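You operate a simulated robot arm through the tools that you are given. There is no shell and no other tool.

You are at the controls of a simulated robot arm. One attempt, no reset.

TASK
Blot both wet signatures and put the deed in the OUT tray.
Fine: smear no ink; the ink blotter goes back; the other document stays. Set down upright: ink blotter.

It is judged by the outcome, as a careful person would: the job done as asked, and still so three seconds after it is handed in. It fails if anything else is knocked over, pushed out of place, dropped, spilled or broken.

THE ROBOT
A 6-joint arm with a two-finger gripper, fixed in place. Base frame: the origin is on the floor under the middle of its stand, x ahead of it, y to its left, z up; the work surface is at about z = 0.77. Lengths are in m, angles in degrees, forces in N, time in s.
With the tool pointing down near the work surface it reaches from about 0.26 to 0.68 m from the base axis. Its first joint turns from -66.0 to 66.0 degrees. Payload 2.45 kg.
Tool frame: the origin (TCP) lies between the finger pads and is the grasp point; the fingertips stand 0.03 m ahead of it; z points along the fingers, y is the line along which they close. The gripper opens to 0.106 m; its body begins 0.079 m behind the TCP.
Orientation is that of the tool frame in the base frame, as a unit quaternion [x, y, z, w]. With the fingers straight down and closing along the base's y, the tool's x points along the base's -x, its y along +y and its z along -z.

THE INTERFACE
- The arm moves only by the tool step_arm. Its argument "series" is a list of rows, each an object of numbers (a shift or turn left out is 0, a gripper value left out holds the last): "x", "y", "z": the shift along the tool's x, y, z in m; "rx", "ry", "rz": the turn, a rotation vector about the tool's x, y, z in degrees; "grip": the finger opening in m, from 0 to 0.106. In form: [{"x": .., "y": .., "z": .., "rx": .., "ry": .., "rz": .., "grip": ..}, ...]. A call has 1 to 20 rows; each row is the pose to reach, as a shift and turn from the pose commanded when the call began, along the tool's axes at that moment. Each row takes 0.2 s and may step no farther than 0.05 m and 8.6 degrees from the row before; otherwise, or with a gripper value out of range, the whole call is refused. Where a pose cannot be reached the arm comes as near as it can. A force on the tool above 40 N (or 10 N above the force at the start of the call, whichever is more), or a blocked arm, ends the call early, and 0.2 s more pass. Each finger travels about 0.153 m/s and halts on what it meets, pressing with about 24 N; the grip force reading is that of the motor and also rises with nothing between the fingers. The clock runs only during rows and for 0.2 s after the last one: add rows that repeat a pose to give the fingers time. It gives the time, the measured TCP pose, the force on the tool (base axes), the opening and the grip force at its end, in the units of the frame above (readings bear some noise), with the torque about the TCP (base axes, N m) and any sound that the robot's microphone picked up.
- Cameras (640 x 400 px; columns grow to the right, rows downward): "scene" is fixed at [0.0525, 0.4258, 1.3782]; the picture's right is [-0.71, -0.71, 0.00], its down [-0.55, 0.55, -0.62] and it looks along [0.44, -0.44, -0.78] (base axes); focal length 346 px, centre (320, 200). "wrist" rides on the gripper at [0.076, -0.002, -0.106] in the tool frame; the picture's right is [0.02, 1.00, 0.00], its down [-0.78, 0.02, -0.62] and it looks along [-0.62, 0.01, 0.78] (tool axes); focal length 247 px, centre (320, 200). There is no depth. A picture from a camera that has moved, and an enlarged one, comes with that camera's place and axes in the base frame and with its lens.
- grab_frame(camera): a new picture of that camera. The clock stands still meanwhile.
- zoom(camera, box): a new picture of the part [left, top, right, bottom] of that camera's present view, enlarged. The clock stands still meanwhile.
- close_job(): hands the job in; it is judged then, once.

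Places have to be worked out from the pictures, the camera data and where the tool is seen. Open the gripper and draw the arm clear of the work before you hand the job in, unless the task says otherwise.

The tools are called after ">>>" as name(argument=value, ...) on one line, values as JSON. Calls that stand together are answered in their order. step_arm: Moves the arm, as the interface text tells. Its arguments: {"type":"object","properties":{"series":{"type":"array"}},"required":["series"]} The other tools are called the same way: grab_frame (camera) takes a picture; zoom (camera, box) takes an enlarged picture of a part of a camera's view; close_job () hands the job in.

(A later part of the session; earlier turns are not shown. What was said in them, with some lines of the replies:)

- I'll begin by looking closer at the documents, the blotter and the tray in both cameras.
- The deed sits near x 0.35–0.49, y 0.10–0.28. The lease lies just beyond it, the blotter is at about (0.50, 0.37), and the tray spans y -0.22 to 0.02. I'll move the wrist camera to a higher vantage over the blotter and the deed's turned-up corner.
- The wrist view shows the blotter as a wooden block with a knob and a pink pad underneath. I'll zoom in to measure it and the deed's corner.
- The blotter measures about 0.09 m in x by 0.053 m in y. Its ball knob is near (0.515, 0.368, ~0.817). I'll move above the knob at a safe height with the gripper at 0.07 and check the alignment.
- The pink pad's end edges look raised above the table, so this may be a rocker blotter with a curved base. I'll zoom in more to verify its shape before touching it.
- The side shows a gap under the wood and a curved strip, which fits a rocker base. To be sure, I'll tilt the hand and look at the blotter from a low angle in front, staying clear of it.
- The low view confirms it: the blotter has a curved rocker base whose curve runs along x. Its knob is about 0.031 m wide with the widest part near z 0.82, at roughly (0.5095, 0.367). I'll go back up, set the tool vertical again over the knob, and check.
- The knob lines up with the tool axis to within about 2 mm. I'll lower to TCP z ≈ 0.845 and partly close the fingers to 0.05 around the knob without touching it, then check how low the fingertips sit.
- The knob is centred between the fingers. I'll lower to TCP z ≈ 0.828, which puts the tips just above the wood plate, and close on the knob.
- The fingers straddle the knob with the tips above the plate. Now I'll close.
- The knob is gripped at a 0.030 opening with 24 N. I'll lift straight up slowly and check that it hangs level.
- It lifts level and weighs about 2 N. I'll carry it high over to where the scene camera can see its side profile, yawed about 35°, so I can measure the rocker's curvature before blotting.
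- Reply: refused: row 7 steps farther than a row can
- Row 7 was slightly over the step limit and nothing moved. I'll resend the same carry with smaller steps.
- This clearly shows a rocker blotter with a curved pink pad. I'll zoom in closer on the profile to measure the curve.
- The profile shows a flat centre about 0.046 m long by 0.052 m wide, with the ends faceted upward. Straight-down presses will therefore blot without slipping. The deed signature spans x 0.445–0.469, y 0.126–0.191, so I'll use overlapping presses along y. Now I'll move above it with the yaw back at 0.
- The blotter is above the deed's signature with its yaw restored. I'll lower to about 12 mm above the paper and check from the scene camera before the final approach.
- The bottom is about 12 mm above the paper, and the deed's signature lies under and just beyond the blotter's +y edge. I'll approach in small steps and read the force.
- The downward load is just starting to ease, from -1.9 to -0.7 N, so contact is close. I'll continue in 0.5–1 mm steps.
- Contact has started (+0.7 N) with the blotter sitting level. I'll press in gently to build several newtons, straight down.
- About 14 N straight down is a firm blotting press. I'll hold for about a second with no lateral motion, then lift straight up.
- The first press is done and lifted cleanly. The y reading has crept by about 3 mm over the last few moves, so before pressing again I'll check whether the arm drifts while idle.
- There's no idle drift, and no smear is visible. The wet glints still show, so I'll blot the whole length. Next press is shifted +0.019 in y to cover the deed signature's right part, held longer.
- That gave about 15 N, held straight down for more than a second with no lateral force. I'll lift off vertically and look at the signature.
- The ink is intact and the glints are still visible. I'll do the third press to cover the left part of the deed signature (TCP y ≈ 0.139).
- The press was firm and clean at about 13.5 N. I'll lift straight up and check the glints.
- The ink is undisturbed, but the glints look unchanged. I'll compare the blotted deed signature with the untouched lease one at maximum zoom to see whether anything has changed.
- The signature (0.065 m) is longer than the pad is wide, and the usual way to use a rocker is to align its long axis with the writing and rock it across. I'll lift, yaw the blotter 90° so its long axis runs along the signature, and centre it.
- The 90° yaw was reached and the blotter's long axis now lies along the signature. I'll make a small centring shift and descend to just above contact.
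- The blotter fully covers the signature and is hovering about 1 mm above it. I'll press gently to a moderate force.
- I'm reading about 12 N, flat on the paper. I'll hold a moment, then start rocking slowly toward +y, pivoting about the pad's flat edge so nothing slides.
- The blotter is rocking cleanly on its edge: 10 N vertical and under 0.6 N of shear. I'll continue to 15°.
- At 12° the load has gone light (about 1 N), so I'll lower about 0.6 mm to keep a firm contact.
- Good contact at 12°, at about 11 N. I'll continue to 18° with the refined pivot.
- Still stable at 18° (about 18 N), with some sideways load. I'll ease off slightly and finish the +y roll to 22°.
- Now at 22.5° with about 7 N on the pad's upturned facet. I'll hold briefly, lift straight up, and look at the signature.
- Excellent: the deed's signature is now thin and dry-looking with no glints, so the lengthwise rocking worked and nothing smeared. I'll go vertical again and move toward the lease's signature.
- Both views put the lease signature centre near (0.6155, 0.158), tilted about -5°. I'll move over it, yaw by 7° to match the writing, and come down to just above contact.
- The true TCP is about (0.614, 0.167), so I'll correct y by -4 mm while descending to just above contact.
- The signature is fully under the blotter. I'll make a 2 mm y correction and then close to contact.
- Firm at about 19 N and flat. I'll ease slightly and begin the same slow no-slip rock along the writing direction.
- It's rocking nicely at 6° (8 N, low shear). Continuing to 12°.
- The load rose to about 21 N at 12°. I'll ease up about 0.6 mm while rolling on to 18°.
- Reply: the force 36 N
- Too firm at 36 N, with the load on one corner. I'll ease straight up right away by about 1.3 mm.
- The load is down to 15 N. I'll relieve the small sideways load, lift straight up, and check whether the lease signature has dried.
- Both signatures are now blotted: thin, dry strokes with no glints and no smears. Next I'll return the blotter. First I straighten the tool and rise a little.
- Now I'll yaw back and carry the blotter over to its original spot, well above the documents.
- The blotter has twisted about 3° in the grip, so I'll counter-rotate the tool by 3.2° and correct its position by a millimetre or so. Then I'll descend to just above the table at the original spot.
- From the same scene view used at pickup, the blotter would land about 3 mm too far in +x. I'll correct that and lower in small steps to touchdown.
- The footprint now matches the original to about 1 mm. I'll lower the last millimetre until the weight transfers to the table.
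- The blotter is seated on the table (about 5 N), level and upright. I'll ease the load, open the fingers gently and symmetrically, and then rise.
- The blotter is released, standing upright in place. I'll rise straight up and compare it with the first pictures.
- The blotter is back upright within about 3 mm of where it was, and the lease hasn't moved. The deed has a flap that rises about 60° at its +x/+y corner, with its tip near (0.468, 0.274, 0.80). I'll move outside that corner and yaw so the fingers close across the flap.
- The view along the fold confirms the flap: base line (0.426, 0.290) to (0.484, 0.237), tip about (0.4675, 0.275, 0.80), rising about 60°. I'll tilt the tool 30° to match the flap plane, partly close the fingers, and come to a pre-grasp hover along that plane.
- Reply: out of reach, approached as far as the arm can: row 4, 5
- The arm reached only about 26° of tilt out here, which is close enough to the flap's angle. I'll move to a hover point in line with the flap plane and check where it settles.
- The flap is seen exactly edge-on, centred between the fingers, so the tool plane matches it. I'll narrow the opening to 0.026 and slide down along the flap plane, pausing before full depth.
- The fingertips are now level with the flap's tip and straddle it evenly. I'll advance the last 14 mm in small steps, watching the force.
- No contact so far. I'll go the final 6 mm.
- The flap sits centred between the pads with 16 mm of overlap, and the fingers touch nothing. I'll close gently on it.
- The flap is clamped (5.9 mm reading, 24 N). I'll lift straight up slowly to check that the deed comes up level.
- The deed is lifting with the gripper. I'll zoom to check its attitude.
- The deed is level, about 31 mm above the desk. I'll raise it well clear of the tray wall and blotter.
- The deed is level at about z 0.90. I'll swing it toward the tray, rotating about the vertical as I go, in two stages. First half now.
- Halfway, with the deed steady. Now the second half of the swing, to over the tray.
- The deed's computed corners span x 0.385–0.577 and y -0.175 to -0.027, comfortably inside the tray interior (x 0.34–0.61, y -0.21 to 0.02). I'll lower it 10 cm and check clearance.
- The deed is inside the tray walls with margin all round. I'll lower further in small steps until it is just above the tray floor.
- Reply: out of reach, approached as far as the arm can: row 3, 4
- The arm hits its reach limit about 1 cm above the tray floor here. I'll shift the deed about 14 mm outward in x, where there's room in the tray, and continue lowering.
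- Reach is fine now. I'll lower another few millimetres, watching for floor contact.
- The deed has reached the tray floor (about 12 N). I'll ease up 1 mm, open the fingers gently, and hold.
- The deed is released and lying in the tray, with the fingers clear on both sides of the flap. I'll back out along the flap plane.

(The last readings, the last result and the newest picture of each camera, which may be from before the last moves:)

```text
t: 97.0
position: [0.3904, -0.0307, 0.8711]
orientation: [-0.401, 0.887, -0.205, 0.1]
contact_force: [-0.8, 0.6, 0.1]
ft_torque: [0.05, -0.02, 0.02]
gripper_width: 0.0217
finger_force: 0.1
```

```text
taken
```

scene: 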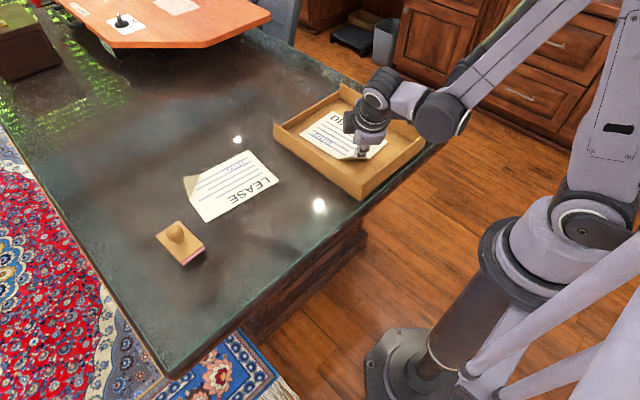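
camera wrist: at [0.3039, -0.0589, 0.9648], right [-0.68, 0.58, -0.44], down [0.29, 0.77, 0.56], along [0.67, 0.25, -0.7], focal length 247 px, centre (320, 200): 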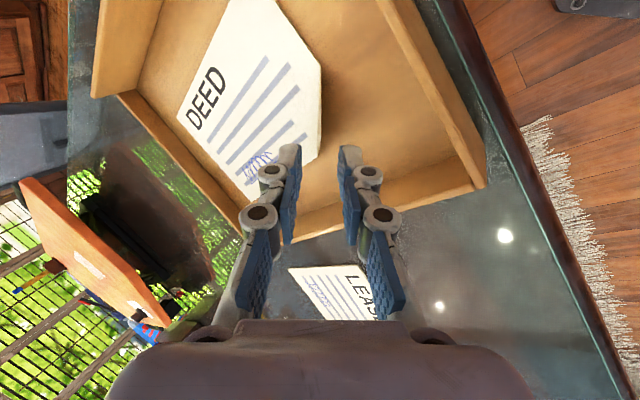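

The fingers are clear of the flap. I'll rise straight up, away from the tray, and open the gripper.

>>> step_arm(series=[{"x": -0.0006, "y": -0.0166, "z": -0.0336}, {"x": -0.0012, "y": -0.0332, "z": -0.0671}, {"x": -0.0017, "y": -0.0498, "z": -0.1007}, {"x": -0.0023, "y": -0.0664, "z": -0.1343, "grip": 0.06}, {"x": -0.0023, "y": -0.0664, "z": -0.1343, "grip": 0.1}, {"x": -0.0023, "y": -0.0664, "z": -0.1343, "grip": 0.1}])

>>> grab_frame(camera="wrist")

>>> zoom(camera="scene", box=[260, 50, 460, 210])

>>> zoom(camera="scene", box=[140, 130, 340, 280])

```text
t: 98.4
position: [0.3927, -0.0315, 1.0212]
orientation: [-0.401, 0.887, -0.205, 0.101]
contact_force: [0.1, 0.7, -0.1]
ft_torque: [0.01, -0.03, 0.0]
gripper_width: 0.1004
finger_force: 0.0
```

```text
taken
camera wrist: at [0.3052, -0.0588, 1.1148], right [-0.68, 0.58, -0.44], down [0.29, 0.77, 0.56], along [0.67, 0.25, -0.7], focal length 247 px, centre (320, 200)
```

wrist: 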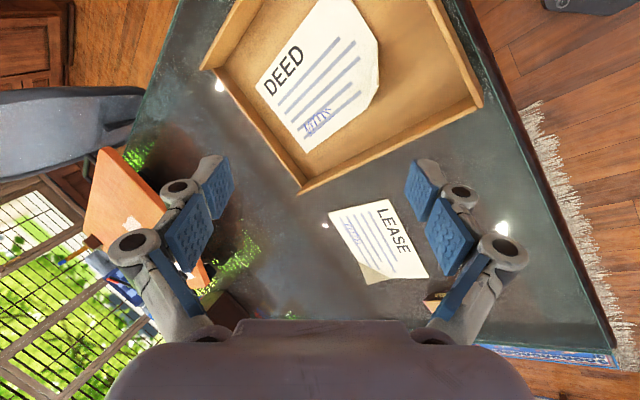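

```text
2.50 times, centred on (360, 130) of scene
camera zoom: at [0.0525, 0.4258, 1.3782], right [-0.71, -0.71, 0.0], down [-0.55, 0.55, -0.62], along [0.44, -0.44, -0.78], focal length 864 px, centre (220, 375)
```

zoom: 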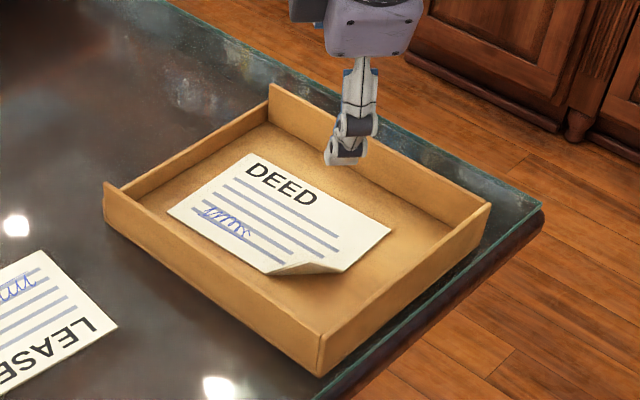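

```text
2.67 times, centred on (240, 205) of scene
camera zoom: at [0.0525, 0.4258, 1.3782], right [-0.71, -0.71, 0.0], down [-0.55, 0.55, -0.62], along [0.44, -0.44, -0.78], focal length 922 px, centre (533, 187)
```

zoom: 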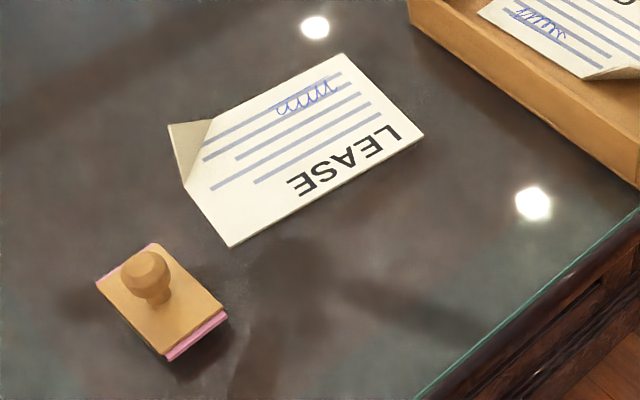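

Everything looks right: the deed lies flat in the OUT tray, the lease is unmoved, and the blotter stands at its spot. One last close look at both signatures and the blotter before handing in.

>>> zoom(camera="scene", box=[300, 105, 390, 165])

>>> zoom(camera="scene", box=[200, 145, 270, 190])

>>> zoom(camera="scene", box=[140, 200, 230, 280])

```text
6.67 times, centred on (345, 135) of scene
camera zoom: at [0.0525, 0.4258, 1.3782], right [-0.71, -0.71, 0.0], down [-0.55, 0.55, -0.62], along [0.44, -0.44, -0.78], focal length 2304 px, centre (153, 633)
```

zoom: 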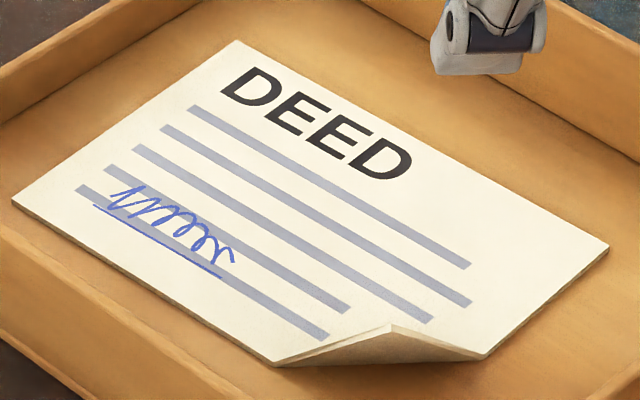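

```text
8.89 times, centred on (235, 168) of scene
camera zoom: at [0.0525, 0.4258, 1.3782], right [-0.71, -0.71, 0.0], down [-0.55, 0.55, -0.62], along [0.44, -0.44, -0.78], focal length 3072 px, centre (1076, 489)
```

zoom: 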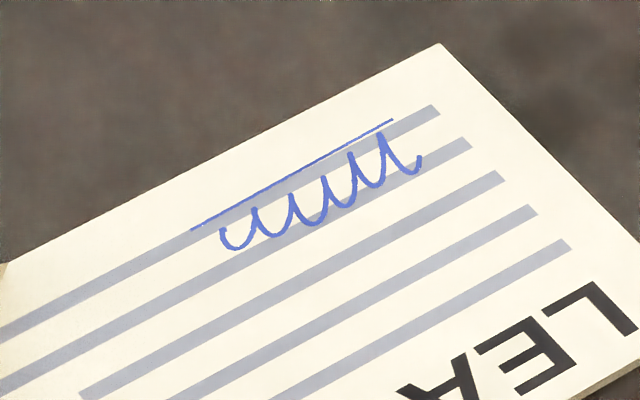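

```text
5.00 times, centred on (185, 240) of scene
camera zoom: at [0.0525, 0.4258, 1.3782], right [-0.71, -0.71, 0.0], down [-0.55, 0.55, -0.62], along [0.44, -0.44, -0.78], focal length 1728 px, centre (995, 0)
```

zoom: 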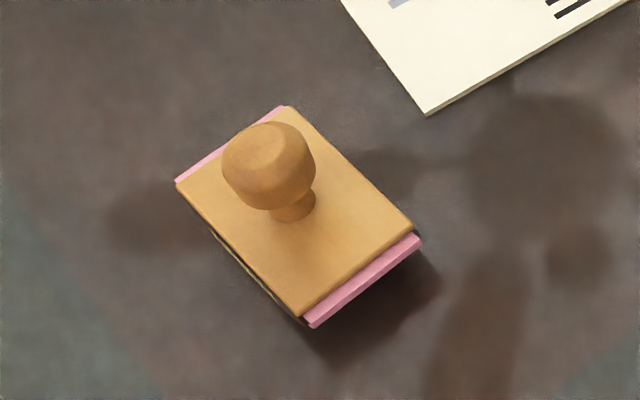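

Both signatures are dry and unsmeared. The deed lies flat in the OUT tray, the lease hasn't moved, and the blotter stands upright at its original spot. The gripper is open and clear of the work, so I'm handing in the job.

>>> close_job()

```text
The job is handed in.
```

I blotted both signatures, and the deed now lies flat in the OUT tray. The job is handed in; I don't have a verdict back yet.

- **Signatures:** Both the deed's and the lease's look dry in the final pictures, with thinner strokes, no wet glints and no visible smearing. Flat presses alone didn't dry the deed's. It took turning the blotter lengthwise and rocking it along the writing.
- **Press force:** While rocking on the lease, the force briefly reached about 36 N on one corner of the pad. I eased off straight away, and the lease shows no mark and did not shift.
- **Deed:** I picked it up by its turned-up corner, carried it level and turned it a quarter turn to fit the tray. I let go once it touched the tray floor.
- **Blotter:** It is back upright within about 3 mm of where it started.
- **Lease and tray:** Neither has moved, as far as the pictures show.

The gripper is open and raised about 0.2 m above the tray.
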